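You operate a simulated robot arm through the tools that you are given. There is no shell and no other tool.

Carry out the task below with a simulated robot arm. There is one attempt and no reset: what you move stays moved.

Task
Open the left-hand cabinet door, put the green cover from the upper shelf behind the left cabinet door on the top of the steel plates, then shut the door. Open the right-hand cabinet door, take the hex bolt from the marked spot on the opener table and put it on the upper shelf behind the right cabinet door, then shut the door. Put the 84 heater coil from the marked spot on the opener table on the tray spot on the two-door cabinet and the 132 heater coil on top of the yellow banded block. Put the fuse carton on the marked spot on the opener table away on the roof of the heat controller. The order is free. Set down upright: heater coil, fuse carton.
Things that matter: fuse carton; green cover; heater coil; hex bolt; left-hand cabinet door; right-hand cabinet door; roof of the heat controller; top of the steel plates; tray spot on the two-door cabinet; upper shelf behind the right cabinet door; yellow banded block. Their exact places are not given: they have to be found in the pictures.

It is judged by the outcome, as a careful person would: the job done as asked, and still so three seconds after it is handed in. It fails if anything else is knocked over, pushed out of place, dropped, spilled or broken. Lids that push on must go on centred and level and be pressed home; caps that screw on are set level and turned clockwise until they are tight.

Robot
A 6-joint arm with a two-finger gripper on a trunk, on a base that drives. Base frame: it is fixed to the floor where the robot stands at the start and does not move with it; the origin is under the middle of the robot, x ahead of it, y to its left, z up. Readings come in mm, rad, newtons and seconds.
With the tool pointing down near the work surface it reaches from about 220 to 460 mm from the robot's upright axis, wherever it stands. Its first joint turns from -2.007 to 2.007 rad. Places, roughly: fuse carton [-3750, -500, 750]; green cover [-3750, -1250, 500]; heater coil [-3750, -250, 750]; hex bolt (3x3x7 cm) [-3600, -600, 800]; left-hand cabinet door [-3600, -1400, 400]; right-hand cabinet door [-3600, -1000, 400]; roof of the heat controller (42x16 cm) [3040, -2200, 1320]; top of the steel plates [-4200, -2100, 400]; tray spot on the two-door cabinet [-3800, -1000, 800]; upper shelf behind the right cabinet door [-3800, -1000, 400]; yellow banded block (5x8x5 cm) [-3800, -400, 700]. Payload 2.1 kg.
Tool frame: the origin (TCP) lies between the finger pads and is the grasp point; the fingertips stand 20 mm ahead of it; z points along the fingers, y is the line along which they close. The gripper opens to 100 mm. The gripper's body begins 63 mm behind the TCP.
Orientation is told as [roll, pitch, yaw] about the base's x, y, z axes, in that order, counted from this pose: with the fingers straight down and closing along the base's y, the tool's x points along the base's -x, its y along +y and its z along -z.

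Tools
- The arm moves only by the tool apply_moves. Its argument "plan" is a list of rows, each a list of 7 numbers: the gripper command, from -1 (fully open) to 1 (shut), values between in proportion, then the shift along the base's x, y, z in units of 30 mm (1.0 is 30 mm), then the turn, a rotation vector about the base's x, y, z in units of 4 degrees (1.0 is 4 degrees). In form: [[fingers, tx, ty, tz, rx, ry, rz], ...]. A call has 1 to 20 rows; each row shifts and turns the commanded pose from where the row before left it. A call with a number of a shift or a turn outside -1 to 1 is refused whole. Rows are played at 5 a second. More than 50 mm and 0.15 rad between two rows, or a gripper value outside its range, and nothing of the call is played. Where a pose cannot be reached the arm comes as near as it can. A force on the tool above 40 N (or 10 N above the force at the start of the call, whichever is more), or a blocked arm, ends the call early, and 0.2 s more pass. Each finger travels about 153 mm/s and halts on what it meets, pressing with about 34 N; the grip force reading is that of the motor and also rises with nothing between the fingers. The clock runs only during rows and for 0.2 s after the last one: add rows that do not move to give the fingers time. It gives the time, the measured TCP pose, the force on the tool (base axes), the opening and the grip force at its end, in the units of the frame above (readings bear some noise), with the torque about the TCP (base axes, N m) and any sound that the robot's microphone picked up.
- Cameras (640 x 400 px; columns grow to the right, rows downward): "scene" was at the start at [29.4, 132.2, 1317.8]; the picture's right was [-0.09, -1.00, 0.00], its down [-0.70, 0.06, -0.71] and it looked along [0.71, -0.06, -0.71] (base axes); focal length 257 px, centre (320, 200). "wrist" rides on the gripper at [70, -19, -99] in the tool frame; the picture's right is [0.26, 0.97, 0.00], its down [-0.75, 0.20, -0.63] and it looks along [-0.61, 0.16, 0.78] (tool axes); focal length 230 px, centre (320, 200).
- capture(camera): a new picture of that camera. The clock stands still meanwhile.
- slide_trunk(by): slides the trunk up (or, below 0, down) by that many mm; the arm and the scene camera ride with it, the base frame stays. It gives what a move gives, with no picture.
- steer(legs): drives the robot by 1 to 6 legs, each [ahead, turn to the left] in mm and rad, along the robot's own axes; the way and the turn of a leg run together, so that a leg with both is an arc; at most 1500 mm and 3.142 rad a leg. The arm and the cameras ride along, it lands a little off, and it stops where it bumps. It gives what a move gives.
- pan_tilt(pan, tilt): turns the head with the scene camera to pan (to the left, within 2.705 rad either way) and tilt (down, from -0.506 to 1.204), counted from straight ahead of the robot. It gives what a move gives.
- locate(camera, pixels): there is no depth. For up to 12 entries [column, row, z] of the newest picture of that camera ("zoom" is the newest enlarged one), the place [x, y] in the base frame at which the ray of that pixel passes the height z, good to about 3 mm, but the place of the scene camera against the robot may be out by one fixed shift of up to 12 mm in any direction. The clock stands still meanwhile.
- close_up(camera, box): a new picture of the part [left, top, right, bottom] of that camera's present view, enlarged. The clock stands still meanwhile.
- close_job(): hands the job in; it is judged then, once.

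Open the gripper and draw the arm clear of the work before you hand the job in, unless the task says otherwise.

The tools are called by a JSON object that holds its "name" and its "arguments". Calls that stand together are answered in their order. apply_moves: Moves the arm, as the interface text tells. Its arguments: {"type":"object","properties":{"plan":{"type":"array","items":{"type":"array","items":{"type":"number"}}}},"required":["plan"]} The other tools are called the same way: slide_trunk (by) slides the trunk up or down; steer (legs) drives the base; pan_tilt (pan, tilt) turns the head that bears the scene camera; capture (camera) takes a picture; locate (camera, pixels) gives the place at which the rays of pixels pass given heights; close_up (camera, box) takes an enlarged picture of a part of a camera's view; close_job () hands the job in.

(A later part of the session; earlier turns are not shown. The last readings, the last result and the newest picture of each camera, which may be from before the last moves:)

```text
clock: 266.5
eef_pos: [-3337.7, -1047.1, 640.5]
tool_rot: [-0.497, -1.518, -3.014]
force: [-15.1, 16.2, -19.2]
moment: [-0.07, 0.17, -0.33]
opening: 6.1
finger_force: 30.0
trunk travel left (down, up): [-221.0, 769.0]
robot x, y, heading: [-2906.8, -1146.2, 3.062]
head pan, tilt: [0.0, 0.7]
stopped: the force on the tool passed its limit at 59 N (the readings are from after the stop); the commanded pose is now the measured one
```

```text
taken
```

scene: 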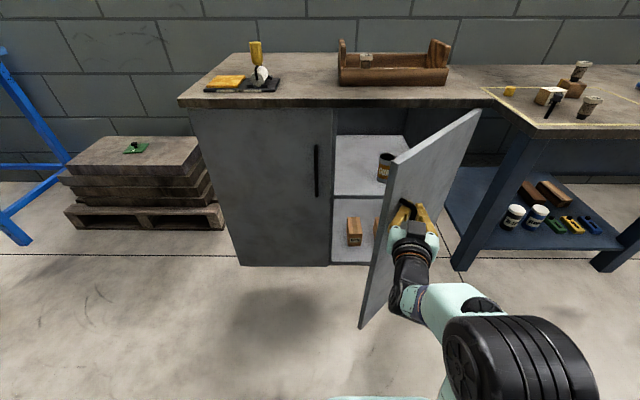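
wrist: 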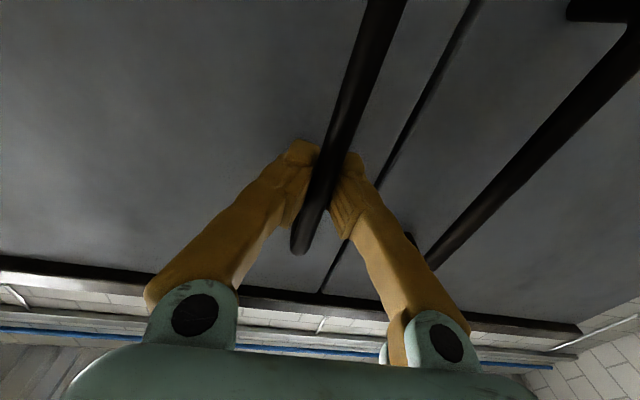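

The bar is still between the fingers (opening 6). I undo the trunk rise and open the fingers before retreating.

{"name": "slide_trunk", "arguments": {"by": -34}}

{"name": "apply_moves", "arguments": {"plan": [[0.5, 0, 0, 0, 0, 0, 0], [0, 0, 0, 0, 0, 0, 0], [-0.4, 0, 0, 0, 0, 0, 0], [-0.4, 0, 0, 0, 0, 0, 0]]}}

{"name": "close_up", "arguments": {"camera": "scene", "box": [320, 120, 480, 340]}}

{"name": "capture", "arguments": {"camera": "wrist"}}

```text
clock: 267.0
eef_pos: [-3338.1, -1051.0, 632.0]
tool_rot: [-1.442, -1.549, -2.066]
force: [-5.8, 6.1, 1.4]
moment: [-0.07, 0.94, 0.01]
opening: 6.2
finger_force: 30.7
trunk travel left (down, up): [-200.0, 790.0]
robot x, y, heading: [-2899.8, -1140.9, 3.065]
head pan, tilt: [0.0, 0.7]
stopped: the force on the tool passed its limit at 54 N (the readings are from after the stop); the commanded pose is now the measured one
```

```text
clock: 268.0
eef_pos: [-3337.4, -1051.9, 631.7]
tool_rot: [-1.368, -1.548, -2.141]
force: [0.5, -0.5, -0.2]
moment: [0.02, -0.01, 0.02]
opening: 69.9
finger_force: 0.1
trunk travel left (down, up): [-200.0, 790.0]
robot x, y, heading: [-2905.5, -1145.4, 3.069]
head pan, tilt: [0.0, 0.7]
```

```text
1.82 times, centred on (400, 230) of scene
```

zoom: 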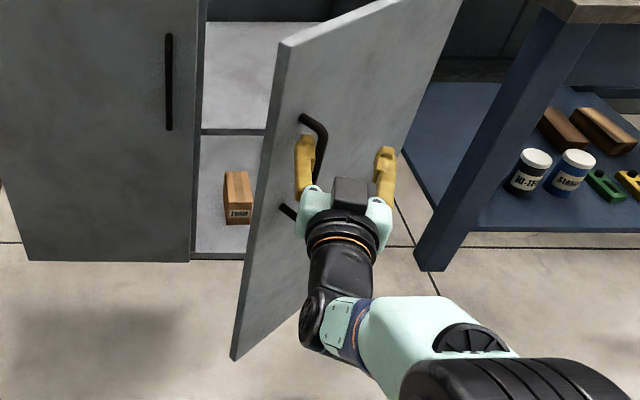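

```text
taken
```

wrist: 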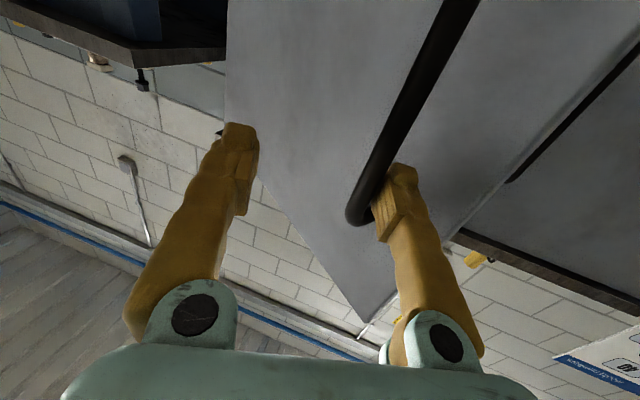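

The fingers are open with zero force. I slide the left finger away from the bar, then reverse the base to clear the handle.

{"name": "apply_moves", "arguments": {"plan": [[-0.4, 0.3, -0.3, 0, 0, 0, 0], [-0.4, 0.3, -0.3, 0, 0, 0, 0], [-0.4, 0, 0, 0, 0, 0, 0]]}}

{"name": "capture", "arguments": {"camera": "wrist"}}

```text
clock: 268.8
eef_pos: [-3332.9, -1069.4, 637.3]
tool_rot: [-1.321, -1.548, -2.188]
force: [0.3, -0.7, 0.4]
moment: [-0.02, -0.01, 0.01]
opening: 70.0
finger_force: 0.0
out of reach, approached as far as the arm can: row 1, 2
trunk travel left (down, up): [-200.0, 790.0]
robot x, y, heading: [-2902.8, -1144.6, 3.067]
head pan, tilt: [0.0, 0.7]
```

```text
taken
```

wrist: 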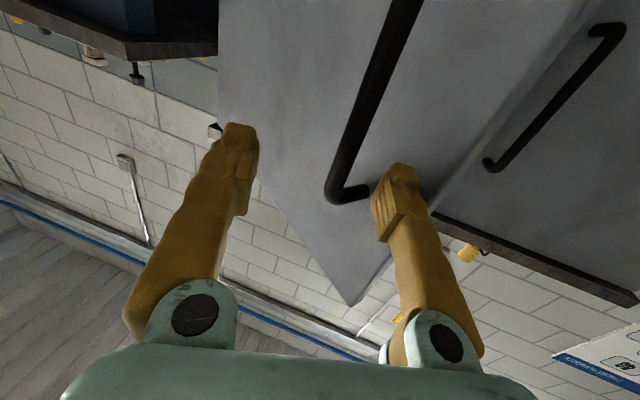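

The bar is now well inside the open fingers. I reverse 110 mm to clear it.

{"name": "steer", "arguments": {"legs": [[-105, 0]]}}

{"name": "capture", "arguments": {"camera": "scene"}}

```text
clock: 270.0
eef_pos: [-3229.1, -1078.0, 637.2]
tool_rot: [-1.321, -1.547, -2.187]
force: [-0.7, 0.3, 0.8]
moment: [-0.01, 0.0, 0.0]
opening: 70.0
finger_force: 0.0
trunk travel left (down, up): [-200.0, 790.0]
robot x, y, heading: [-2797.1, -1151.0, 3.067]
head pan, tilt: [0.0, 0.7]
```

```text
taken
```

scene: 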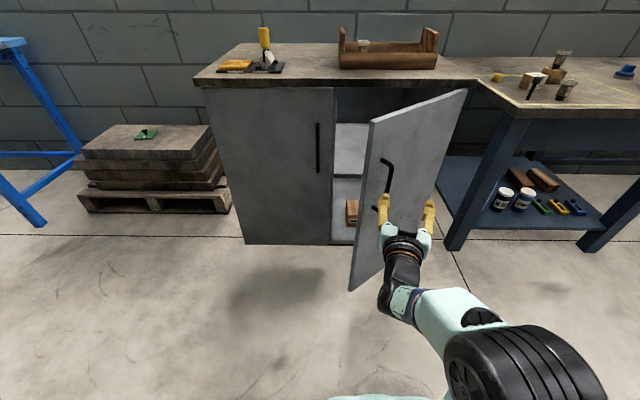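

Clear of the handle. I raise the trunk and turn the tool back to pointing down while moving it toward −y.

{"name": "slide_trunk", "arguments": {"by": 120}}

{"name": "apply_moves", "arguments": {"plan": [[0, 0, -0.2, 0, -0.36, -0.93, 0], [0.5, 0, -0.2, 0, -0.36, -0.93, 0], [1, 0, -0.2, 0, -0.36, -0.93, 0], [1, 0, -0.2, 0, -0.36, -0.93, 0], [1, 0, -0.2, 0, -0.36, -0.93, 0], [1, 0, -0.2, 0, -0.36, -0.93, 0], [1, 0, -0.2, 0, -0.36, -0.93, 0], [1, 0, -0.2, 0, -0.36, -0.93, 0], [1, 0, -0.2, 0, -0.36, -0.93, 0], [1, 0, -0.2, 0, -0.36, -0.93, 0], [1, 0, -0.2, 0, -0.36, -0.93, 0], [1, 0, -0.2, 0, -0.36, -0.93, 0], [1, 0, -0.2, 0, -0.36, -0.93, 0], [1, 0, -0.2, 0, -0.36, -0.93, 0], [1, 0, -0.2, 0, -0.36, -0.93, 0], [1, 0, -0.2, 0, -0.36, -0.93, 0], [1, 0, -0.2, 0, -0.36, -0.93, 0], [1, 0, -0.2, 0, -0.36, -0.93, 0], [1, 0, -0.2, 0, -0.36, -0.93, 0], [1, 0, -0.2, 0, -0.36, -0.93, 0]]}}

{"name": "apply_moves", "arguments": {"plan": [[1, 0, -0.2, 0, -0.36, -0.93, 0], [1, 0, -0.2, 0, -0.36, -0.93, 0], [1, 0, 0, 0, -0.1, -0.3, 0], [1, 0, 0, 0, 0, 0, 0]]}}

{"name": "capture", "arguments": {"camera": "scene"}}

```text
clock: 271.5
eef_pos: [-3228.5, -1078.3, 757.2]
tool_rot: [-1.319, -1.547, -2.19]
force: [-1.1, -0.9, 0.6]
moment: [0.03, 0.02, -0.02]
opening: 70.0
finger_force: 0.2
trunk travel left (down, up): [-320.0, 670.0]
robot x, y, heading: [-2804.5, -1153.3, 3.074]
head pan, tilt: [0.0, 0.7]
```

```text
clock: 275.7
eef_pos: [-3229.6, -1197.0, 721.7]
tool_rot: [-0.002, -0.171, 2.795]
force: [0.7, -0.1, -0.9]
moment: [-0.03, 0.02, 0.02]
opening: 0.0
finger_force: 29.4
out of reach, approached as far as the arm can: row 19, 20
trunk travel left (down, up): [-320.0, 670.0]
robot x, y, heading: [-2803.2, -1156.7, 3.069]
head pan, tilt: [0.0, 0.7]
```

```text
clock: 276.7
eef_pos: [-3207.4, -1205.4, 707.6]
tool_rot: [0.002, -0.011, 2.793]
force: [-0.1, -1.0, -0.3]
moment: [-0.02, -0.01, 0.03]
opening: 0.0
finger_force: 29.8
out of reach, approached as far as the arm can: row 1, 2
trunk travel left (down, up): [-320.0, 670.0]
robot x, y, heading: [-2798.8, -1151.9, 3.07]
head pan, tilt: [0.0, 0.7]
```

```text
taken
```

scene: 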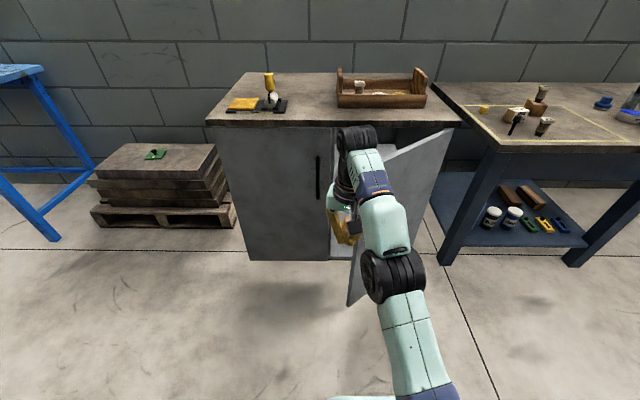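

Tool is down. I raise 30 mm, retract the arm somewhat and drive nearer, left of the door's free edge at about (-3345,-1122).

{"name": "slide_trunk", "arguments": {"by": 32}}

{"name": "apply_moves", "arguments": {"plan": [[1, 0.9, 0, 0, 0, 0, 0], [1, 0.9, 0, 0, 0, 0, 0], [1, 0.9, 0, 0, 0, 0, 0], [1, 0, 0, 0, 0, 0, 0]]}}

{"name": "steer", "arguments": {"legs": [[0, 0.19], [233, 0], [0, -0.19]]}}

{"name": "pan_tilt", "arguments": {"pan": -0.1, "tilt": 0.9}}

{"name": "capture", "arguments": {"camera": "scene"}}

{"name": "capture", "arguments": {"camera": "wrist"}}

```text
clock: 277.5
eef_pos: [-3207.1, -1203.1, 738.3]
tool_rot: [0.002, -0.012, 2.794]
force: [-0.2, 0.0, -0.7]
moment: [0.0, 0.02, 0.04]
opening: 0.2
finger_force: 29.8
trunk travel left (down, up): [-352.0, 638.0]
robot x, y, heading: [-2798.6, -1151.5, 3.075]
head pan, tilt: [0.0, 0.7]
```

```text
clock: 278.5
eef_pos: [-3126.0, -1204.9, 739.2]
tool_rot: [0.002, -0.013, 2.792]
force: [-0.3, 0.5, 0.2]
moment: [-0.02, -0.03, 0.0]
opening: 0.0
finger_force: 29.6
trunk travel left (down, up): [-352.0, 638.0]
robot x, y, heading: [-2799.9, -1152.0, 3.069]
head pan, tilt: [0.0, 0.7]
```

```text
clock: 281.7
eef_pos: [-3362.2, -1236.9, 739.0]
tool_rot: [0.0, -0.013, 2.803]
force: [-0.2, 0.9, 0.0]
moment: [-0.02, -0.02, 0.01]
opening: 0.0
finger_force: 29.3
trunk travel left (down, up): [-352.0, 638.0]
robot x, y, heading: [-3039.0, -1184.7, 3.081]
head pan, tilt: [0.0, 0.7]
```

```text
clock: 282.4
eef_pos: [-3361.3, -1237.0, 738.8]
tool_rot: [0.001, -0.012, 2.803]
force: [-0.1, 0.1, -0.1]
moment: [-0.02, -0.01, 0.01]
opening: 0.2
finger_force: 29.5
trunk travel left (down, up): [-352.0, 638.0]
robot x, y, heading: [-3037.6, -1182.7, 3.076]
head pan, tilt: [-0.099, 0.901]
```

```text
taken
```

scene: 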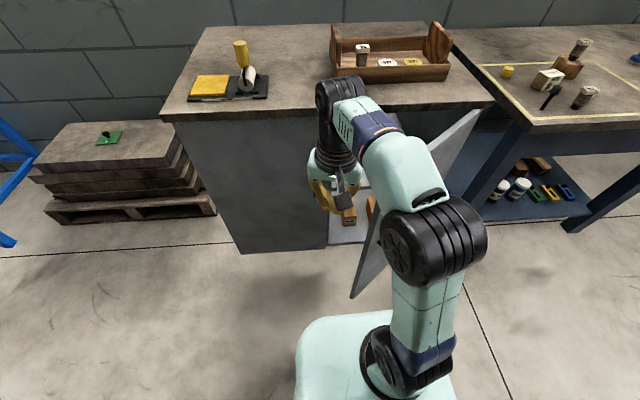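

```text
taken
```

wrist: 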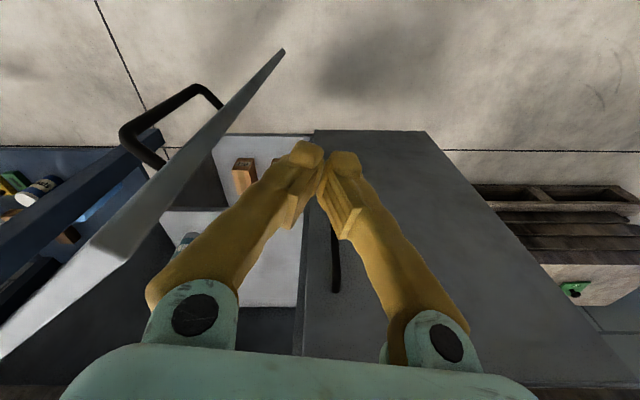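

I move the closed fingers behind the door near its free edge and push it open along its arc.

{"name": "apply_moves", "arguments": {"plan": [[1, -0.66, 0.6, -0.1, 0, 0, 0], [1, -0.66, 0.9, -0.1, 0, 0, 0], [1, -0.66, 1, -0.1, 0, 0, 0], [1, -0.66, 1, 0, 0, 0, 0], [1, 0.4, 0.83, 0, 0, 0, 0], [1, 0.4, 0.83, 0, 0, 0, 0], [1, 0.6, 0.58, 0, 0, 0, 0], [1, 0.6, 0.58, 0, 0, 0, 0], [1, 0, 0, 0, 0, 0, 0]]}}

{"name": "capture", "arguments": {"camera": "scene"}}

```text
clock: 284.4
eef_pos: [-3380.5, -1047.5, 729.5]
tool_rot: [0.001, -0.013, 2.805]
force: [-0.7, 1.0, -0.2]
moment: [-0.01, -0.02, 0.02]
opening: 0.0
finger_force: 29.8
trunk travel left (down, up): [-352.0, 638.0]
robot x, y, heading: [-3036.5, -1181.1, 3.084]
head pan, tilt: [-0.099, 0.901]
```

```text
taken
```

scene: 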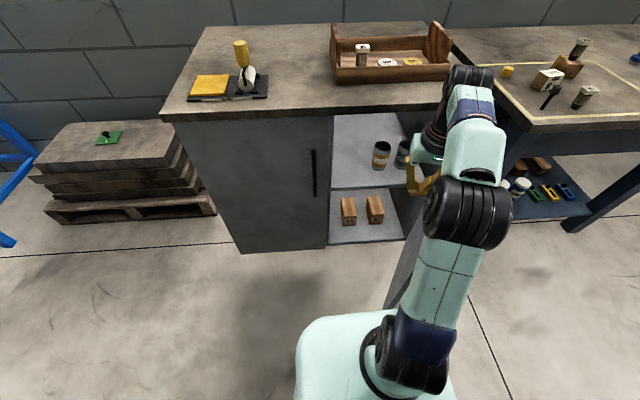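

It works. I continue pushing to roughly 75°.

{"name": "apply_moves", "arguments": {"plan": [[1, 0.6, 0.43, 0, 0, 0, 0], [1, 0.6, 0.43, 0, 0, 0, 0], [1, 0.37, 0.57, 0, 0, 0, 0], [1, 0.37, 0.57, 0, 0, 0, 0], [1, 0.33, 0.55, 0, 0, 0, 0], [1, 0.33, 0.55, 0, 0, 0, 0], [1, 0, 0, 0, 0, 0, 0]]}}

{"name": "apply_moves", "arguments": {"plan": [[1, -0.3, -0.8, 0, 0, 0, 0], [1, -0.3, -0.9, 0, 0, 0, 0], [1, 0, -0.9, 0, 0, 0, 0], [0, 0.3, -0.9, 0, 0, 0, 0], [-0.5, 0.5, -0.9, 0, 0, 0, 0], [-0.5, 0, 0, 0, 0, 0, 0]]}}

{"name": "capture", "arguments": {"camera": "scene"}}

```text
clock: 286.0
eef_pos: [-3302.9, -954.4, 731.5]
tool_rot: [0.002, -0.011, 2.805]
force: [-0.4, -0.7, 0.2]
moment: [-0.02, 0.02, 0.0]
opening: 0.0
finger_force: 29.2
trunk travel left (down, up): [-352.0, 638.0]
robot x, y, heading: [-3038.2, -1182.1, 3.084]
head pan, tilt: [-0.099, 0.901]
```

```text
clock: 287.4
eef_pos: [-3296.0, -1085.1, 729.5]
tool_rot: [0.001, -0.012, 2.803]
force: [-0.4, 0.1, -0.6]
moment: [-0.02, 0.02, -0.01]
opening: 74.9
finger_force: 0.1
trunk travel left (down, up): [-352.0, 638.0]
robot x, y, heading: [-3038.7, -1178.9, 3.077]
head pan, tilt: [-0.099, 0.901]
```

```text
taken
```

scene: 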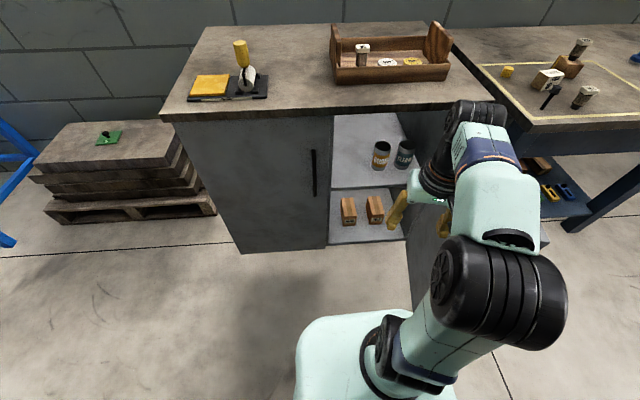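

The right door is wide open; the upper shelf has free space left of the two cans. I now raise the trunk and drive around to the table to get the hex bolt.

{"name": "slide_trunk", "arguments": {"by": 180}}

{"name": "steer", "arguments": {"legs": [[-185, 0], [0, -1.51], [690, 0], [0, 1.571], [330, 0]]}}

{"name": "pan_tilt", "arguments": {"pan": 0.1, "tilt": 0.95}}

{"name": "capture", "arguments": {"camera": "scene"}}

{"name": "capture", "arguments": {"camera": "wrist"}}

```text
clock: 289.4
eef_pos: [-3296.9, -1084.8, 909.6]
tool_rot: [0.0, -0.013, 2.804]
force: [0.2, 0.0, -0.6]
moment: [-0.02, -0.03, -0.04]
opening: 75.2
finger_force: 0.1
trunk travel left (down, up): [-532.0, 458.0]
robot x, y, heading: [-3039.6, -1179.0, 3.081]
head pan, tilt: [-0.099, 0.901]
```

```text
clock: 303.7
eef_pos: [-3442.2, -438.1, 909.3]
tool_rot: [0.003, -0.011, 2.898]
force: [-0.4, -0.3, 0.0]
moment: [-0.01, -0.01, 0.0]
opening: 75.3
finger_force: 0.1
trunk travel left (down, up): [-532.0, 458.0]
robot x, y, heading: [-3172.9, -510.1, -3.112]
head pan, tilt: [-0.099, 0.901]
```

```text
clock: 304.5
eef_pos: [-3440.9, -438.6, 909.0]
tool_rot: [0.001, -0.012, 2.9]
force: [0.1, 1.1, -0.1]
moment: [0.01, 0.01, -0.02]
opening: 75.2
finger_force: 0.1
trunk travel left (down, up): [-532.0, 458.0]
robot x, y, heading: [-3173.3, -510.9, -3.104]
head pan, tilt: [0.099, 0.949]
```

```text
taken
```

scene: 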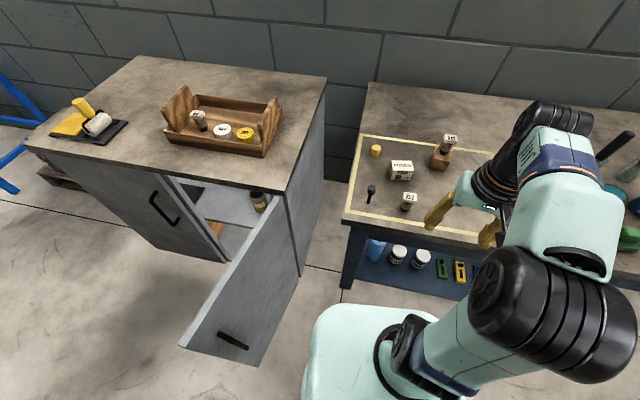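

```text
taken
```

wrist: 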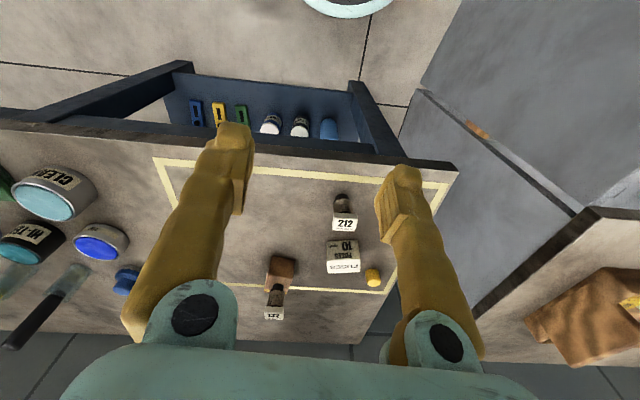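

I pitch the tool to 45° and move it toward the bolt at about (-3621,-592).

{"name": "apply_moves", "arguments": {"plan": [[-0.3, -0.28, -0.43, 0, 0.2, 0.92, 0.24], [-0.3, -0.28, -0.43, 0, 0.2, 0.92, 0.24], [-0.3, -0.28, -0.43, 0, 0.18, 0.93, 0.24], [-0.3, -0.28, -0.43, 0, 0.16, 0.93, 0.24], [-0.3, -0.28, -0.43, 0, 0.14, 0.93, 0.24], [-0.3, -0.28, -0.43, 0, 0.12, 0.93, 0.24], [-0.3, -0.28, -0.43, -0.1, 0.1, 0.94, 0.24], [-0.3, -0.28, -0.43, -0.1, 0.1, 0.94, 0.24], [-0.3, -0.28, -0.43, -0.1, 0.08, 0.94, 0.24], [-0.3, -0.28, -0.43, -0.1, 0.06, 0.94, 0.24], [-0.3, -0.28, -0.43, -0.1, 0.05, 0.94, 0.24], [-0.3, -0.28, -0.43, -0.1, 0.04, 0.94, 0.24], [-0.3, 0, 0, 0, 0, 0, 0]]}}

{"name": "capture", "arguments": {"camera": "wrist"}}

{"name": "capture", "arguments": {"camera": "scene"}}

```text
clock: 307.3
eef_pos: [-3542.7, -594.0, 892.4]
tool_rot: [0.018, -0.801, 3.094]
force: [-1.2, -0.4, 0.0]
moment: [-0.02, 0.02, 0.04]
opening: 65.0
finger_force: 0.0
trunk travel left (down, up): [-532.0, 458.0]
robot x, y, heading: [-3177.0, -509.5, -3.107]
head pan, tilt: [0.099, 0.949]
```

```text
taken
```

wrist: 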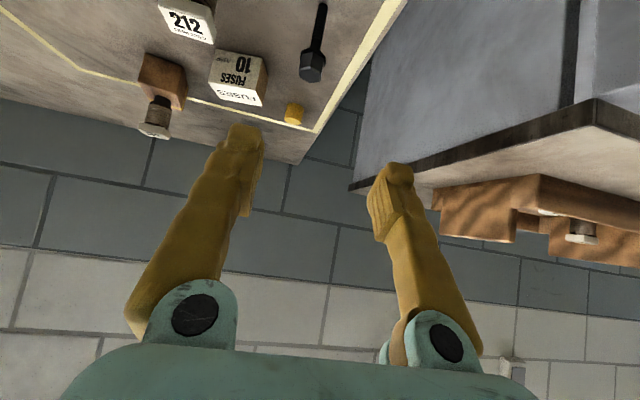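

```text
taken
```

scene: 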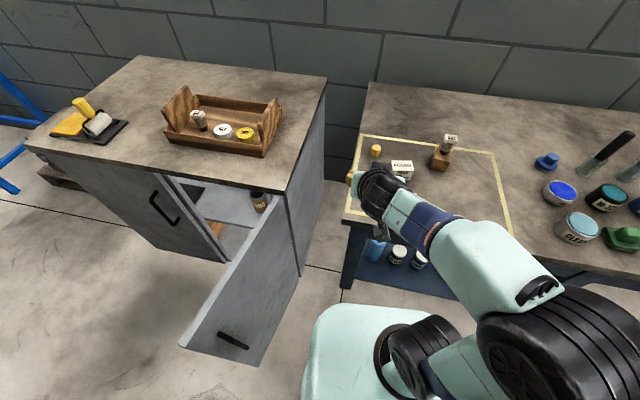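

The bolt's head is at (312,65), foot at (321,8). I locate them.

{"name": "close_up", "arguments": {"camera": "wrist", "box": [240, 0, 400, 110]}}

{"name": "locate", "arguments": {"camera": "wrist", "pixels": [[312, 68, 776], [312, 68, 786], [321, 6, 716], [321, 6, 706], [312, 68, 766], [298, 120, 716], [405, 2, 716]]}}

```text
3.64 times, centred on (320, 55) of wrist
```

zoom: 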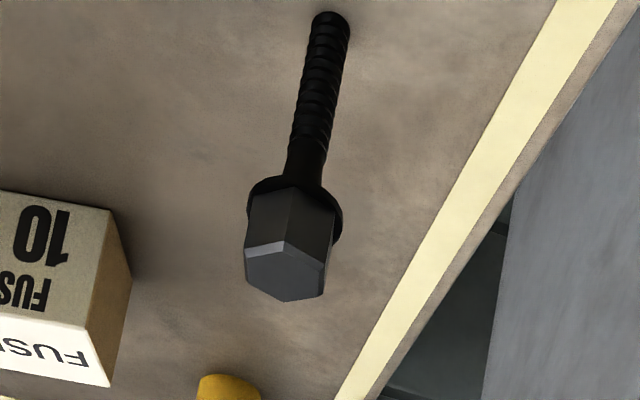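

```text
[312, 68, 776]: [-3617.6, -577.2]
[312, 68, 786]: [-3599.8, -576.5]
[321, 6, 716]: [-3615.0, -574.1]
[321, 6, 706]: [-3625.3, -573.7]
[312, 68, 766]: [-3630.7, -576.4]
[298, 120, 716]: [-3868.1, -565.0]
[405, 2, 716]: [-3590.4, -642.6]
```

The bolt stands at (-3616,-576) with its head centre at z≈776. I go to a pre-grasp point back along the tool axis, then advance around the head.

{"name": "apply_moves", "arguments": {"plan": [[-0.3, -0.24, 0.2, -0.76, 0, 0, 0], [-0.3, -0.24, 0.2, -0.76, 0, 0, 0], [-0.3, -0.24, 0.2, -0.76, 0, 0, 0], [-0.3, -0.5, 0, -0.5, 0, 0, 0], [-0.3, -0.5, 0, -0.5, 0, 0, 0], [-0.3, 0, 0, 0, 0, 0, 0]]}}

{"name": "capture", "arguments": {"camera": "wrist"}}

```text
clock: 308.7
eef_pos: [-3593.3, -574.6, 794.7]
tool_rot: [0.017, -0.802, 3.094]
force: [-0.6, 0.6, -0.2]
moment: [0.0, -0.02, 0.02]
opening: 64.8
finger_force: 0.0
trunk travel left (down, up): [-532.0, 458.0]
robot x, y, heading: [-3173.5, -509.6, -3.111]
head pan, tilt: [0.099, 0.949]
```

```text
taken
```

wrist: 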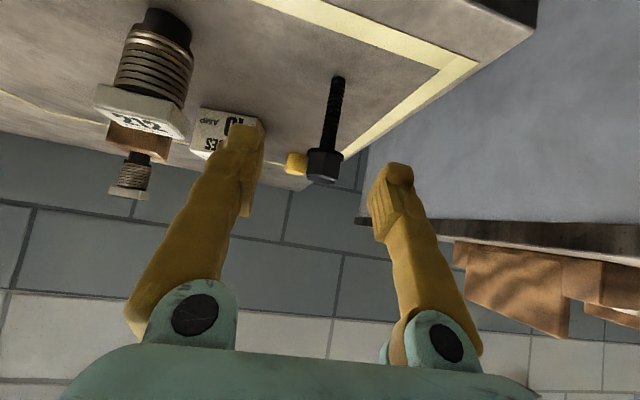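

I check the head's position (325,165) again before closing in.

{"name": "locate", "arguments": {"camera": "wrist", "pixels": [[325, 165, 766], [325, 165, 776], [325, 165, 786], [339, 80, 716], [339, 80, 722]]}}

```text
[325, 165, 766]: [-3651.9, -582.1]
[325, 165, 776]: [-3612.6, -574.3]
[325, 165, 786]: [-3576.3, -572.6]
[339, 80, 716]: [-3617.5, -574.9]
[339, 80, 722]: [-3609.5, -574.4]
```

Confirmed at (-3614,-575). I advance the last 20 mm and close.

{"name": "apply_moves", "arguments": {"plan": [[-0.3, -0.35, 0, -0.35, 0, 0, 0], [-0.3, -0.33, 0, -0.3, 0, 0, 0], [-0.3, 0, 0, 0, 0, 0, 0], [0.2, 0, 0, 0, 0, 0, 0], [1, 0, 0, 0, 0, 0, 0], [1, 0, 0, 0, 0, 0, 0], [1, 0, 0, 0, 0, 0, 0]]}}

{"name": "capture", "arguments": {"camera": "wrist"}}

```text
clock: 310.3
eef_pos: [-3614.2, -574.5, 773.9]
tool_rot: [0.018, -0.803, 3.094]
force: [-0.3, -0.6, 0.2]
moment: [-0.02, 0.01, 0.0]
opening: 12.9
finger_force: 34.2
trunk travel left (down, up): [-532.0, 458.0]
robot x, y, heading: [-3173.4, -513.2, -3.109]
head pan, tilt: [0.099, 0.949]
```

```text
taken
```

wrist: 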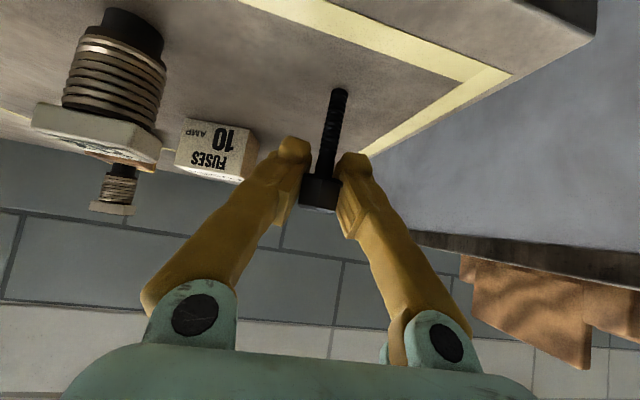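

It holds the shaft just under the head (12.9 mm). I lift and check.

{"name": "apply_moves", "arguments": {"plan": [[1, 0, 0, 0.3, 0, 0, 0], [1, 0, 0, 0.7, 0, 0, 0], [1, 0, 0, 1, 0, 0, 0], [1, 0.3, 0, 1, 0, 0, 0], [1, 0.5, 0, 0.5, 0, 0, 0], [1, 0, 0, 0, 0, 0, 0]]}}

{"name": "capture", "arguments": {"camera": "wrist"}}

{"name": "capture", "arguments": {"camera": "scene"}}

```text
clock: 311.7
eef_pos: [-3590.4, -575.9, 879.4]
tool_rot: [0.016, -0.801, 3.095]
force: [-0.2, 0.1, -0.2]
moment: [0.01, -0.03, -0.02]
opening: 12.8
finger_force: 33.8
trunk travel left (down, up): [-532.0, 458.0]
robot x, y, heading: [-3176.6, -512.2, -3.111]
head pan, tilt: [0.099, 0.949]
```

```text
taken
```

wrist: 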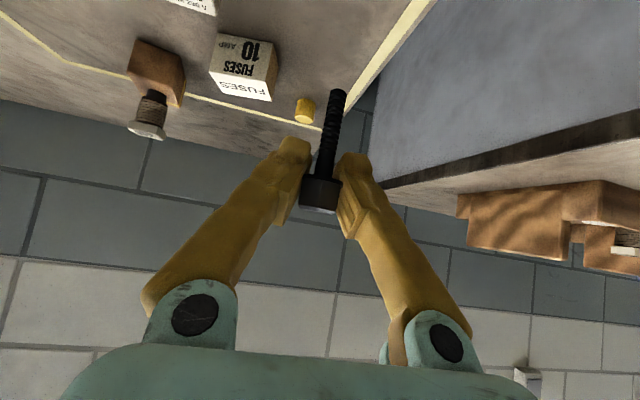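

```text
taken
```

scene: 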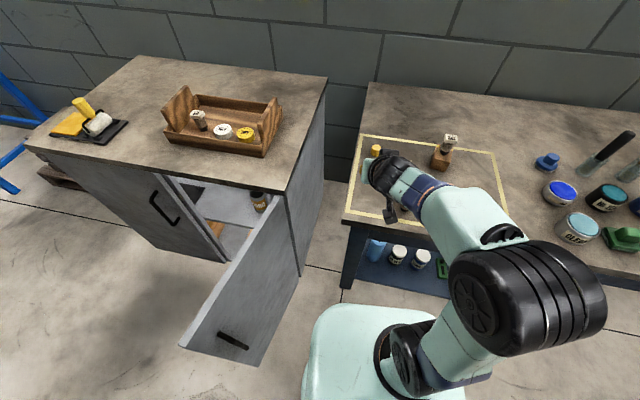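

The bolt is held upright. I back out and drive around the open door to face the right compartment.

{"name": "steer", "arguments": {"legs": [[-322, 0], [0, 1.54], [670, 0], [0, -1.571], [200, 0]]}}

{"name": "slide_trunk", "arguments": {"by": -200}}

{"name": "pan_tilt", "arguments": {"pan": -0.2, "tilt": 0.7}}

{"name": "capture", "arguments": {"camera": "scene"}}

{"name": "capture", "arguments": {"camera": "wrist"}}

```text
clock: 325.8
eef_pos: [-3482.9, -1218.1, 879.1]
tool_rot: [0.018, -0.802, 3.065]
force: [0.0, -0.1, -0.7]
moment: [0.01, -0.02, -0.02]
opening: 12.0
finger_force: 34.3
trunk travel left (down, up): [-532.0, 458.0]
robot x, y, heading: [-3067.2, -1165.6, -3.133]
head pan, tilt: [0.099, 0.949]
```

```text
clock: 327.9
eef_pos: [-3482.3, -1218.4, 679.9]
tool_rot: [0.015, -0.801, 3.065]
force: [0.4, -0.4, -0.9]
moment: [0.01, -0.02, 0.01]
opening: 11.7
finger_force: 34.3
trunk travel left (down, up): [-332.0, 658.0]
robot x, y, heading: [-3067.4, -1167.3, -3.135]
head pan, tilt: [0.099, 0.949]
```

```text
clock: 328.7
eef_pos: [-3483.2, -1218.6, 680.0]
tool_rot: [0.018, -0.8, 3.063]
force: [-0.2, 0.0, -0.7]
moment: [-0.01, 0.02, 0.03]
opening: 11.8
finger_force: 33.8
trunk travel left (down, up): [-332.0, 658.0]
robot x, y, heading: [-3066.6, -1167.7, -3.135]
head pan, tilt: [-0.201, 0.7]
```

```text
taken
```

scene: 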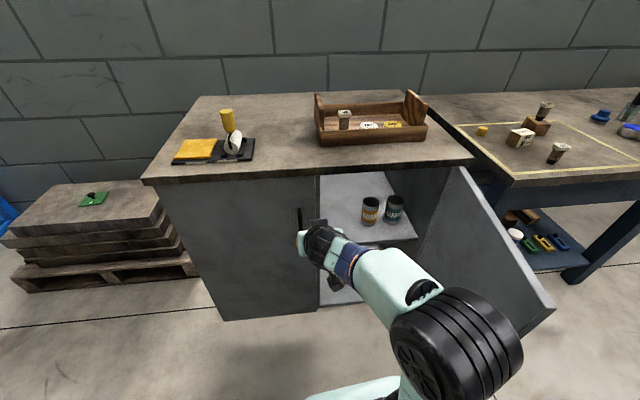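

```text
taken
```

wrist: 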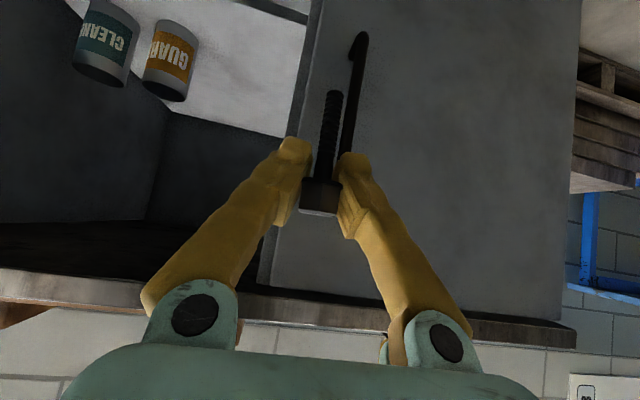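

I zoom in on the shelf to find free space and the cans.

{"name": "close_up", "arguments": {"camera": "scene", "box": [300, 150, 460, 270]}}

{"name": "locate", "arguments": {"camera": "zoom", "pixels": [[180, 270, 438], [350, 290, 438], [380, 293, 438], [235, 245, 438], [310, 235, 438], [130, 100, 438], [355, 100, 438], [130, 305, 438], [275, 160, 438], [170, 200, 438]]}}

```text
3.33 times, centred on (380, 210) of scene
```

zoom: 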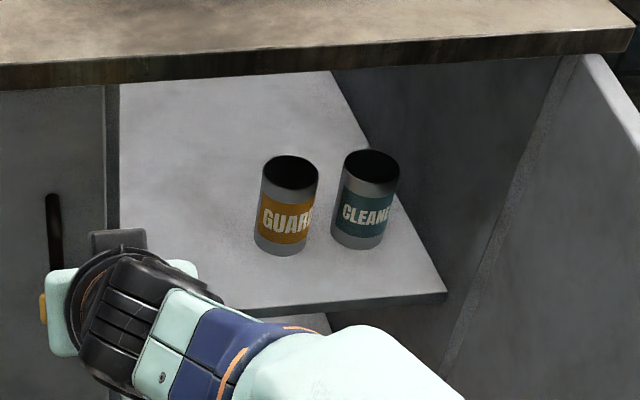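

```text
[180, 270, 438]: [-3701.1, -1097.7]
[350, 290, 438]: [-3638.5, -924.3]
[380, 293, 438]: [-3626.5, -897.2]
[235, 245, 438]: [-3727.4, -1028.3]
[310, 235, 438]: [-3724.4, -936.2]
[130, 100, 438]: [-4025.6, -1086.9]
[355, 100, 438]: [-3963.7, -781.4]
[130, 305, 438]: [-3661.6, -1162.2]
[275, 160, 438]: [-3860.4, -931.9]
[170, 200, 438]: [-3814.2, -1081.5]
```

Free shelf area lies left of the cans (GUARD can at about (-3715,-967)). I check the open door's free edge position before moving nearer.

{"name": "close_up", "arguments": {"camera": "scene", "box": [420, 150, 580, 350]}}

{"name": "locate", "arguments": {"camera": "scene", "pixels": [[553, 305, 770], [525, 350, 50], [462, 170, 770], [540, 318, 770]]}}

```text
2.00 times, centred on (500, 250) of scene
```

zoom: 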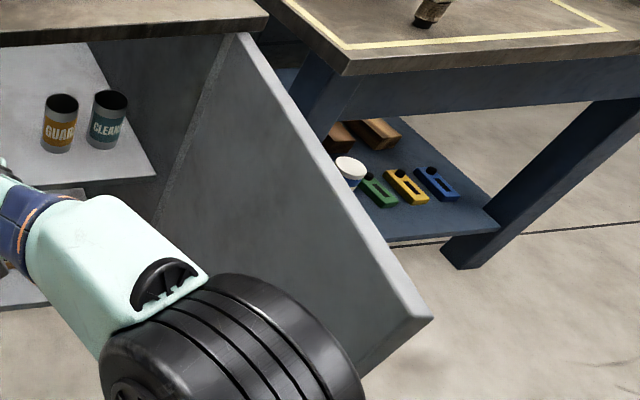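

```text
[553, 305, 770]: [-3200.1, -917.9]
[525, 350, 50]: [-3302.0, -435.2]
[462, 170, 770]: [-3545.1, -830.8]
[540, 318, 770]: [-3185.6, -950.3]
```

The door edge is near (-3186,-950). I first retract the arm a little and shift it to +y, then sidestep the base to about (-3122,-1190).

{"name": "apply_moves", "arguments": {"plan": [[1, 0.5, 0.6, 0, 0, 0, 0], [1, 0.5, 0.8, 0, 0, 0, 0], [1, 0.4, 0.9, 0, 0, 0, 0], [1, 0.3, 0.9, 0, 0, 0, 0], [1, 0, 0, 0, 0, 0, 0]]}}

{"name": "steer", "arguments": {"legs": [[0, 0.4], [60, 0], [0, -0.4]]}}

{"name": "capture", "arguments": {"camera": "scene"}}

{"name": "capture", "arguments": {"camera": "wrist"}}

```text
clock: 329.9
eef_pos: [-3429.4, -1122.1, 679.6]
tool_rot: [0.019, -0.801, 3.065]
force: [0.3, 0.4, -0.6]
moment: [-0.04, 0.01, 0.02]
opening: 11.8
finger_force: 33.7
trunk travel left (down, up): [-332.0, 658.0]
robot x, y, heading: [-3066.7, -1164.0, -3.144]
head pan, tilt: [-0.201, 0.7]
```

```text
clock: 333.3
eef_pos: [-3485.6, -1144.3, 678.2]
tool_rot: [0.018, -0.804, 3.061]
force: [0.3, 0.4, -1.7]
moment: [0.0, -0.05, -0.02]
opening: 11.8
finger_force: 34.1
trunk travel left (down, up): [-332.0, 658.0]
robot x, y, heading: [-3121.1, -1188.1, 3.136]
head pan, tilt: [-0.201, 0.7]
```

```text
taken
```

scene: 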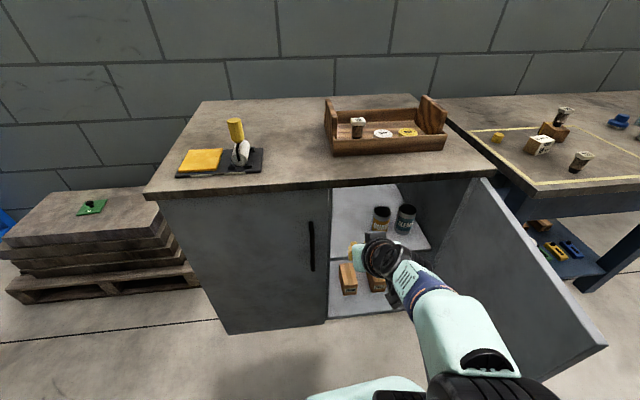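

```text
taken
```

wrist: 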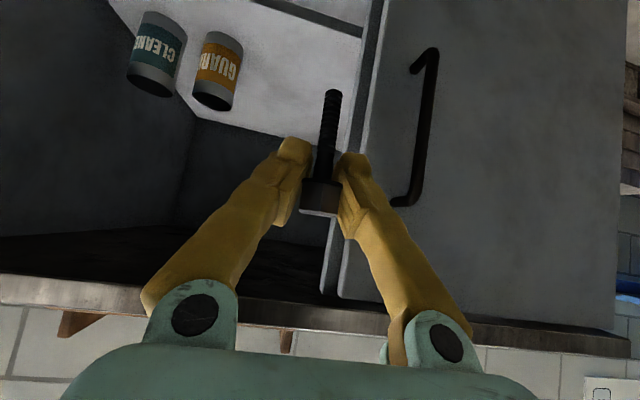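

I shift the tool to y≈-1054 in front of the opening and lower the trunk.

{"name": "apply_moves", "arguments": {"plan": [[1, 0, 1, 0, 0, 0, 0], [1, 0, 1, 0, 0, 0, 0], [1, 0, 1, 0, 0, 0, 0], [1, 0, 0, 0, 0, 0, 0]]}}

{"name": "slide_trunk", "arguments": {"by": -125}}

{"name": "capture", "arguments": {"camera": "wrist"}}

{"name": "capture", "arguments": {"camera": "scene"}}

```text
clock: 334.3
eef_pos: [-3486.0, -1054.0, 679.7]
tool_rot: [0.016, -0.8, 3.061]
force: [0.5, -0.3, 0.0]
moment: [-0.03, 0.0, 0.0]
opening: 12.0
finger_force: 33.8
trunk travel left (down, up): [-332.0, 658.0]
robot x, y, heading: [-3123.1, -1188.1, 3.138]
head pan, tilt: [-0.201, 0.7]
```

```text
clock: 335.8
eef_pos: [-3485.9, -1054.5, 555.4]
tool_rot: [0.016, -0.801, 3.058]
force: [0.2, -0.1, -0.5]
moment: [0.04, 0.0, 0.02]
opening: 11.6
finger_force: 34.0
trunk travel left (down, up): [-207.0, 783.0]
robot x, y, heading: [-3121.3, -1189.5, 3.139]
head pan, tilt: [-0.201, 0.7]
```

```text
taken
```

wrist: 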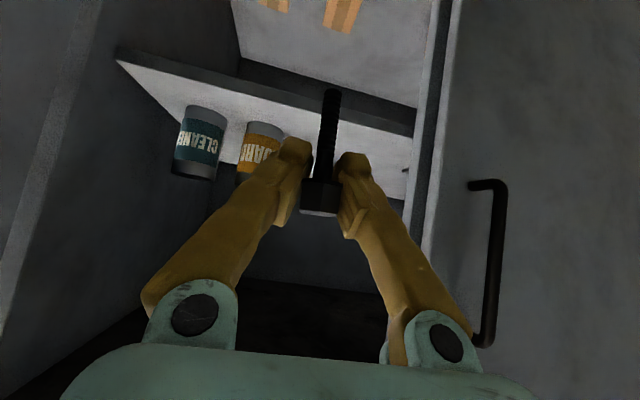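

```text
taken
```

scene: 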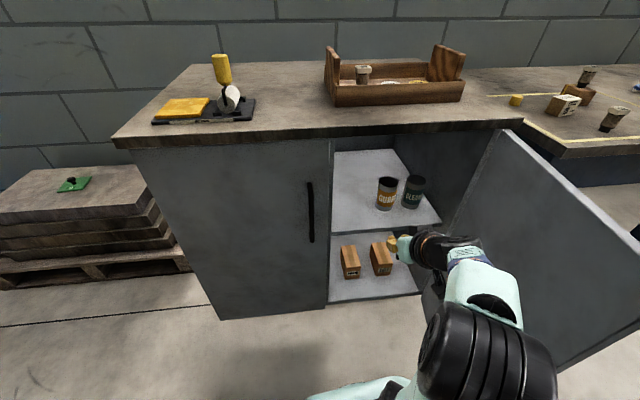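

I locate the cans' bases, and the shelf's front edge, from this clear view.

{"name": "close_up", "arguments": {"camera": "scene", "box": [310, 140, 470, 250]}}

{"name": "locate", "arguments": {"camera": "scene", "pixels": [[386, 208, 438], [411, 206, 438], [329, 233, 438], [440, 222, 438], [385, 228, 438], [350, 210, 438], [385, 228, 445], [386, 180, 530], [375, 207, 438]]}}

{"name": "locate", "arguments": {"camera": "wrist", "pixels": [[415, 137, 438], [415, 137, 445], [415, 137, 430], [117, 60, 438], [250, 185, 530], [300, 98, 438]]}}

```text
3.64 times, centred on (390, 195) of scene
```

zoom: 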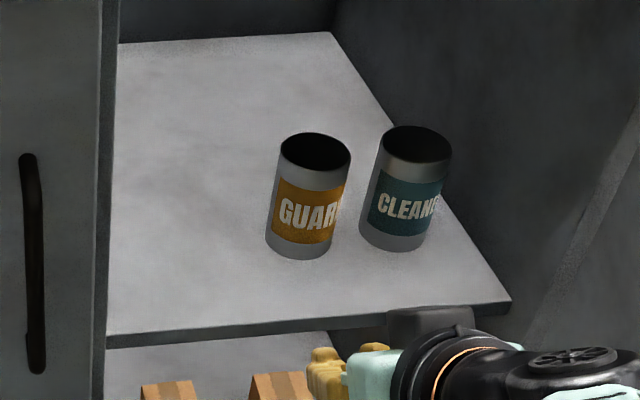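

```text
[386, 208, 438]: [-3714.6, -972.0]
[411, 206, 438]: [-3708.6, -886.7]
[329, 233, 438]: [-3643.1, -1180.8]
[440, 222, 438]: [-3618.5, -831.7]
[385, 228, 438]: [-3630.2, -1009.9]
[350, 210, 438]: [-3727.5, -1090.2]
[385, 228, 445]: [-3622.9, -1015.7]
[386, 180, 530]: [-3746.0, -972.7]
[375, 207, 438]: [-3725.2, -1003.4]
```

```text
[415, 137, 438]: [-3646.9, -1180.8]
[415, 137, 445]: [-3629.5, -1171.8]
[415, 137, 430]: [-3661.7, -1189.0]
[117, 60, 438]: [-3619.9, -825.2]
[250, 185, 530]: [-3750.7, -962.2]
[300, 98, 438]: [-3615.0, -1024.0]
```

Both cameras agree: shelf z≈439, front edge x≈-3634 at y=-1055, GUARD can at (-3715,-970). I move the bolt in to (-3690,-1085) at z 555, then lower near the shelf.

{"name": "apply_moves", "arguments": {"plan": [[1, -0.97, -0.15, 0, 0, 0, 0], [1, -0.97, -0.15, 0, 0, 0, 0], [1, -0.97, -0.15, 0, 0, 0, 0], [1, -0.97, -0.15, 0, 0, 0, 0], [1, -0.97, -0.15, 0, 0, 0, 0], [1, -0.97, -0.15, 0, 0, 0, 0], [1, -0.97, -0.15, 0, 0, 0, 0], [1, 0, 0, 0, 0, 0, 0]]}}

{"name": "capture", "arguments": {"camera": "wrist"}}

{"name": "capture", "arguments": {"camera": "scene"}}

```text
clock: 337.6
eef_pos: [-3689.4, -1087.6, 554.8]
tool_rot: [0.016, -0.799, 3.059]
force: [-0.8, -0.2, -0.6]
moment: [0.01, 0.01, -0.02]
opening: 11.5
finger_force: 34.0
trunk travel left (down, up): [-207.0, 783.0]
robot x, y, heading: [-3119.0, -1190.4, 3.139]
head pan, tilt: [-0.201, 0.7]
```

```text
taken
```

wrist: 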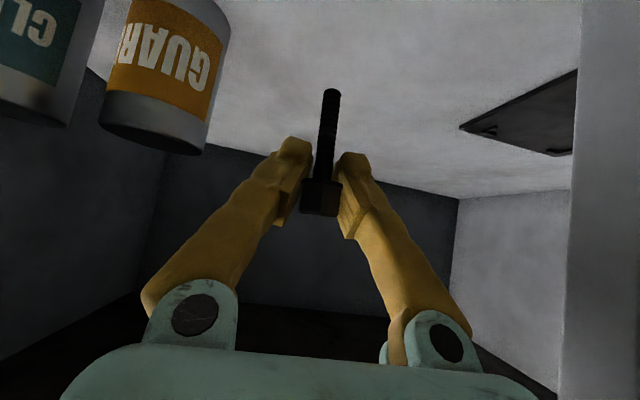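

```text
taken
```

scene: 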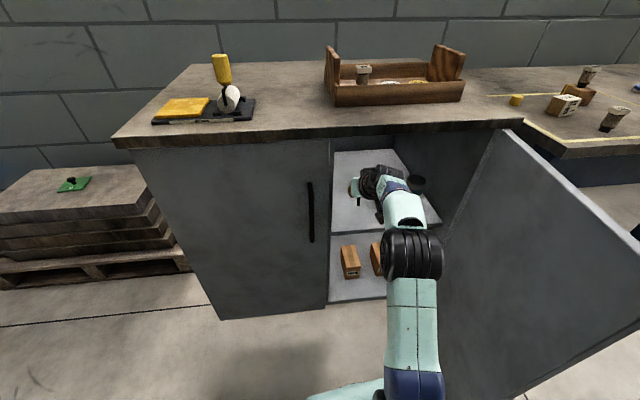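

Clear inside. I lower to TCP≈508, then in 2 mm steps individually until contact.

{"name": "apply_moves", "arguments": {"plan": [[1, 0, 0, -0.6, 0, 0, 0], [1, 0, 0, -0.5, 0, 0, 0], [1, 0, 0, -0.4, 0, 0, 0], [1, 0, 0, 0, 0, 0, 0]]}}

```text
clock: 338.6
eef_pos: [-3690.9, -1087.1, 508.6]
tool_rot: [0.019, -0.801, 3.058]
force: [-0.2, 0.0, -0.7]
moment: [0.01, 0.0, 0.0]
opening: 11.2
finger_force: 33.9
trunk travel left (down, up): [-207.0, 783.0]
robot x, y, heading: [-3122.0, -1189.1, 3.141]
head pan, tilt: [-0.201, 0.7]
```

No contact yet; continuing in small steps.

{"name": "apply_moves", "arguments": {"plan": [[1, 0, 0, -0.08, 0, 0, 0], [1, 0, 0, -0.08, 0, 0, 0], [1, 0, 0, 0, 0, 0, 0]]}}

{"name": "capture", "arguments": {"camera": "wrist"}}

```text
clock: 339.4
eef_pos: [-3688.4, -1085.7, 503.6]
tool_rot: [0.017, -0.801, 3.059]
force: [0.6, -0.4, -0.6]
moment: [-0.01, 0.03, -0.01]
opening: 11.6
finger_force: 33.6
trunk travel left (down, up): [-207.0, 783.0]
robot x, y, heading: [-3121.6, -1191.3, 3.139]
head pan, tilt: [-0.201, 0.7]
```

```text
taken
```

wrist: 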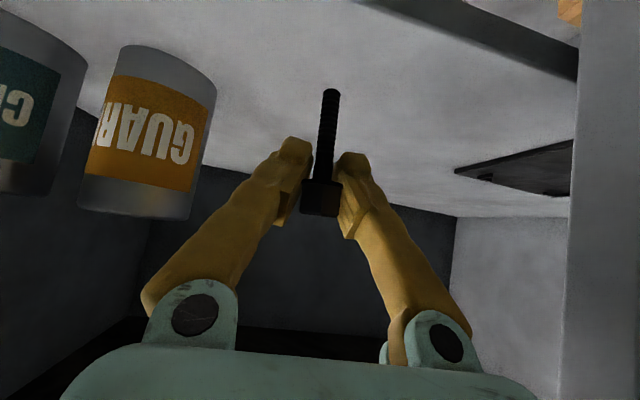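

{"name": "apply_moves", "arguments": {"plan": [[1, 0, 0, -0.08, 0, 0, 0], [1, 0, 0, 0, 0, 0, 0]]}}

```text
clock: 340.0
eef_pos: [-3689.3, -1086.0, 502.1]
tool_rot: [0.017, -0.801, 3.06]
force: [-1.0, 0.1, 0.1]
moment: [-0.02, -0.01, 0.02]
opening: 11.1
finger_force: 34.4
trunk travel left (down, up): [-207.0, 783.0]
robot x, y, heading: [-3122.3, -1190.7, 3.139]
head pan, tilt: [-0.201, 0.7]
```

Still free at 502. Another 2.4 mm.

{"name": "apply_moves", "arguments": {"plan": [[1, 0, 0, -0.08, 0, 0, 0], [1, 0, 0, 0, 0, 0, 0]]}}

```text
clock: 340.6
eef_pos: [-3689.7, -1086.9, 499.7]
tool_rot: [0.016, -0.801, 3.062]
force: [-0.9, -0.6, -1.5]
moment: [0.03, 0.0, 0.0]
opening: 11.3
finger_force: 33.8
trunk travel left (down, up): [-207.0, 783.0]
robot x, y, heading: [-3125.7, -1193.1, 3.142]
head pan, tilt: [-0.201, 0.7]
```

{"name": "apply_moves", "arguments": {"plan": [[1, 0, 0, -0.08, 0, 0, 0], [1, 0, 0, 0, 0, 0, 0]]}}

```text
clock: 341.2
eef_pos: [-3688.7, -1086.2, 497.4]
tool_rot: [0.017, -0.801, 3.059]
force: [1.0, -0.3, -0.9]
moment: [-0.01, -0.01, 0.0]
opening: 10.9
finger_force: 33.6
trunk travel left (down, up): [-207.0, 783.0]
robot x, y, heading: [-3123.6, -1188.5, 3.139]
head pan, tilt: [-0.201, 0.7]
```

Still no contact; another two small steps.

{"name": "apply_moves", "arguments": {"plan": [[1, 0, 0, -0.08, 0, 0, 0], [1, 0, 0, 0, 0, 0, 0]]}}

{"name": "close_up", "arguments": {"camera": "wrist", "box": [240, 60, 420, 230]}}

```text
clock: 341.8
eef_pos: [-3689.2, -1085.7, 495.3]
tool_rot: [0.018, -0.801, 3.059]
force: [0.1, -0.2, -1.1]
moment: [0.03, -0.03, 0.0]
opening: 11.0
finger_force: 34.1
trunk travel left (down, up): [-207.0, 783.0]
robot x, y, heading: [-3125.8, -1191.7, 3.136]
head pan, tilt: [-0.201, 0.7]
```

```text
2.35 times, centred on (330, 145) of wrist
```

zoom: 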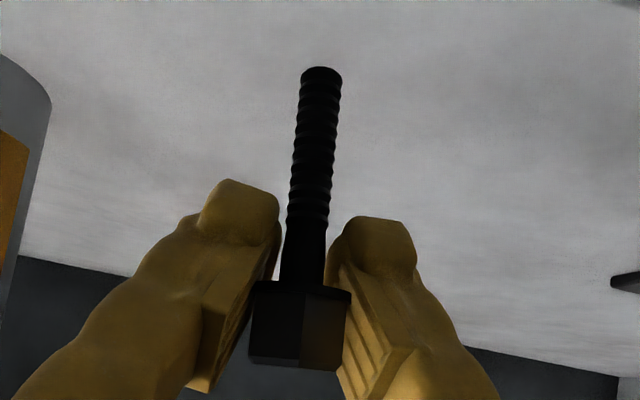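

No contact shadow yet; I keep lowering.

{"name": "apply_moves", "arguments": {"plan": [[1, 0, 0, -0.08, 0, 0, 0], [1, 0, 0, 0, 0, 0, 0]]}}

```text
clock: 342.4
eef_pos: [-3688.7, -1086.4, 492.5]
tool_rot: [0.016, -0.801, 3.06]
force: [0.3, 0.5, -0.7]
moment: [-0.03, 0.03, 0.03]
opening: 11.1
finger_force: 34.1
trunk travel left (down, up): [-207.0, 783.0]
robot x, y, heading: [-3124.5, -1185.9, 3.14]
head pan, tilt: [-0.201, 0.7]
```

{"name": "apply_moves", "arguments": {"plan": [[1, 0, 0, -0.08, 0, 0, 0], [1, 0, 0, 0, 0, 0, 0]]}}

```text
clock: 343.0
eef_pos: [-3688.9, -1084.6, 489.4]
tool_rot: [0.019, -0.8, 3.059]
force: [0.9, 0.2, -0.2]
moment: [0.01, -0.03, 0.0]
opening: 11.0
finger_force: 34.2
trunk travel left (down, up): [-207.0, 783.0]
robot x, y, heading: [-3121.1, -1189.5, 3.141]
head pan, tilt: [-0.201, 0.7]
```

Lowering another 2.4 mm.

{"name": "apply_moves", "arguments": {"plan": [[1, 0, 0, -0.08, 0, 0, 0], [1, 0, 0, 0, 0, 0, 0]]}}

```text
clock: 343.6
eef_pos: [-3688.7, -1087.5, 490.2]
tool_rot: [0.016, -0.805, 3.063]
force: [-2.2, -1.0, 7.8]
moment: [-0.05, 0.1, -0.01]
opening: 10.7
finger_force: 34.1
trunk travel left (down, up): [-207.0, 783.0]
robot x, y, heading: [-3120.3, -1191.9, 3.139]
head pan, tilt: [-0.201, 0.7]
```

Contact (8 N). I open the fingers slowly and retreat back along the tool axis.

{"name": "apply_moves", "arguments": {"plan": [[0.7, 0, 0, 0.01, 0, 0, 0], [0.5, 0, 0, 0, 0, 0, 0], [0.2, 0, 0, 0, 0, 0, 0], [0, 0, 0, 0, 0, 0, 0], [-0.1, 0, 0, 0, 0, 0, 0]]}}

{"name": "capture", "arguments": {"camera": "wrist"}}

```text
clock: 344.8
eef_pos: [-3689.3, -1085.4, 488.2]
tool_rot: [0.018, -0.802, 3.058]
force: [-0.4, 0.8, -0.9]
moment: [-0.01, -0.01, -0.01]
opening: 54.8
finger_force: 0.1
trunk travel left (down, up): [-207.0, 783.0]
robot x, y, heading: [-3121.4, -1189.5, 3.141]
head pan, tilt: [-0.201, 0.7]
```

```text
taken
```

wrist: 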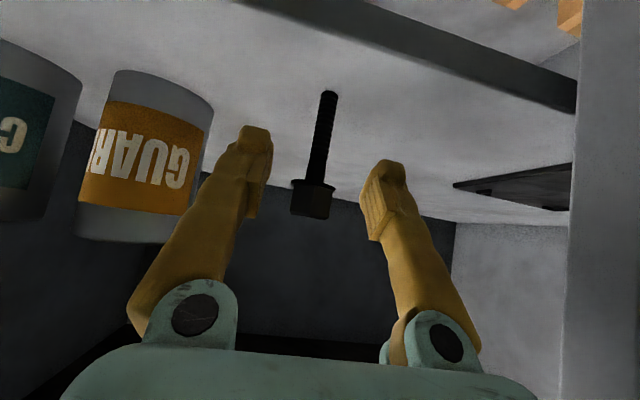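

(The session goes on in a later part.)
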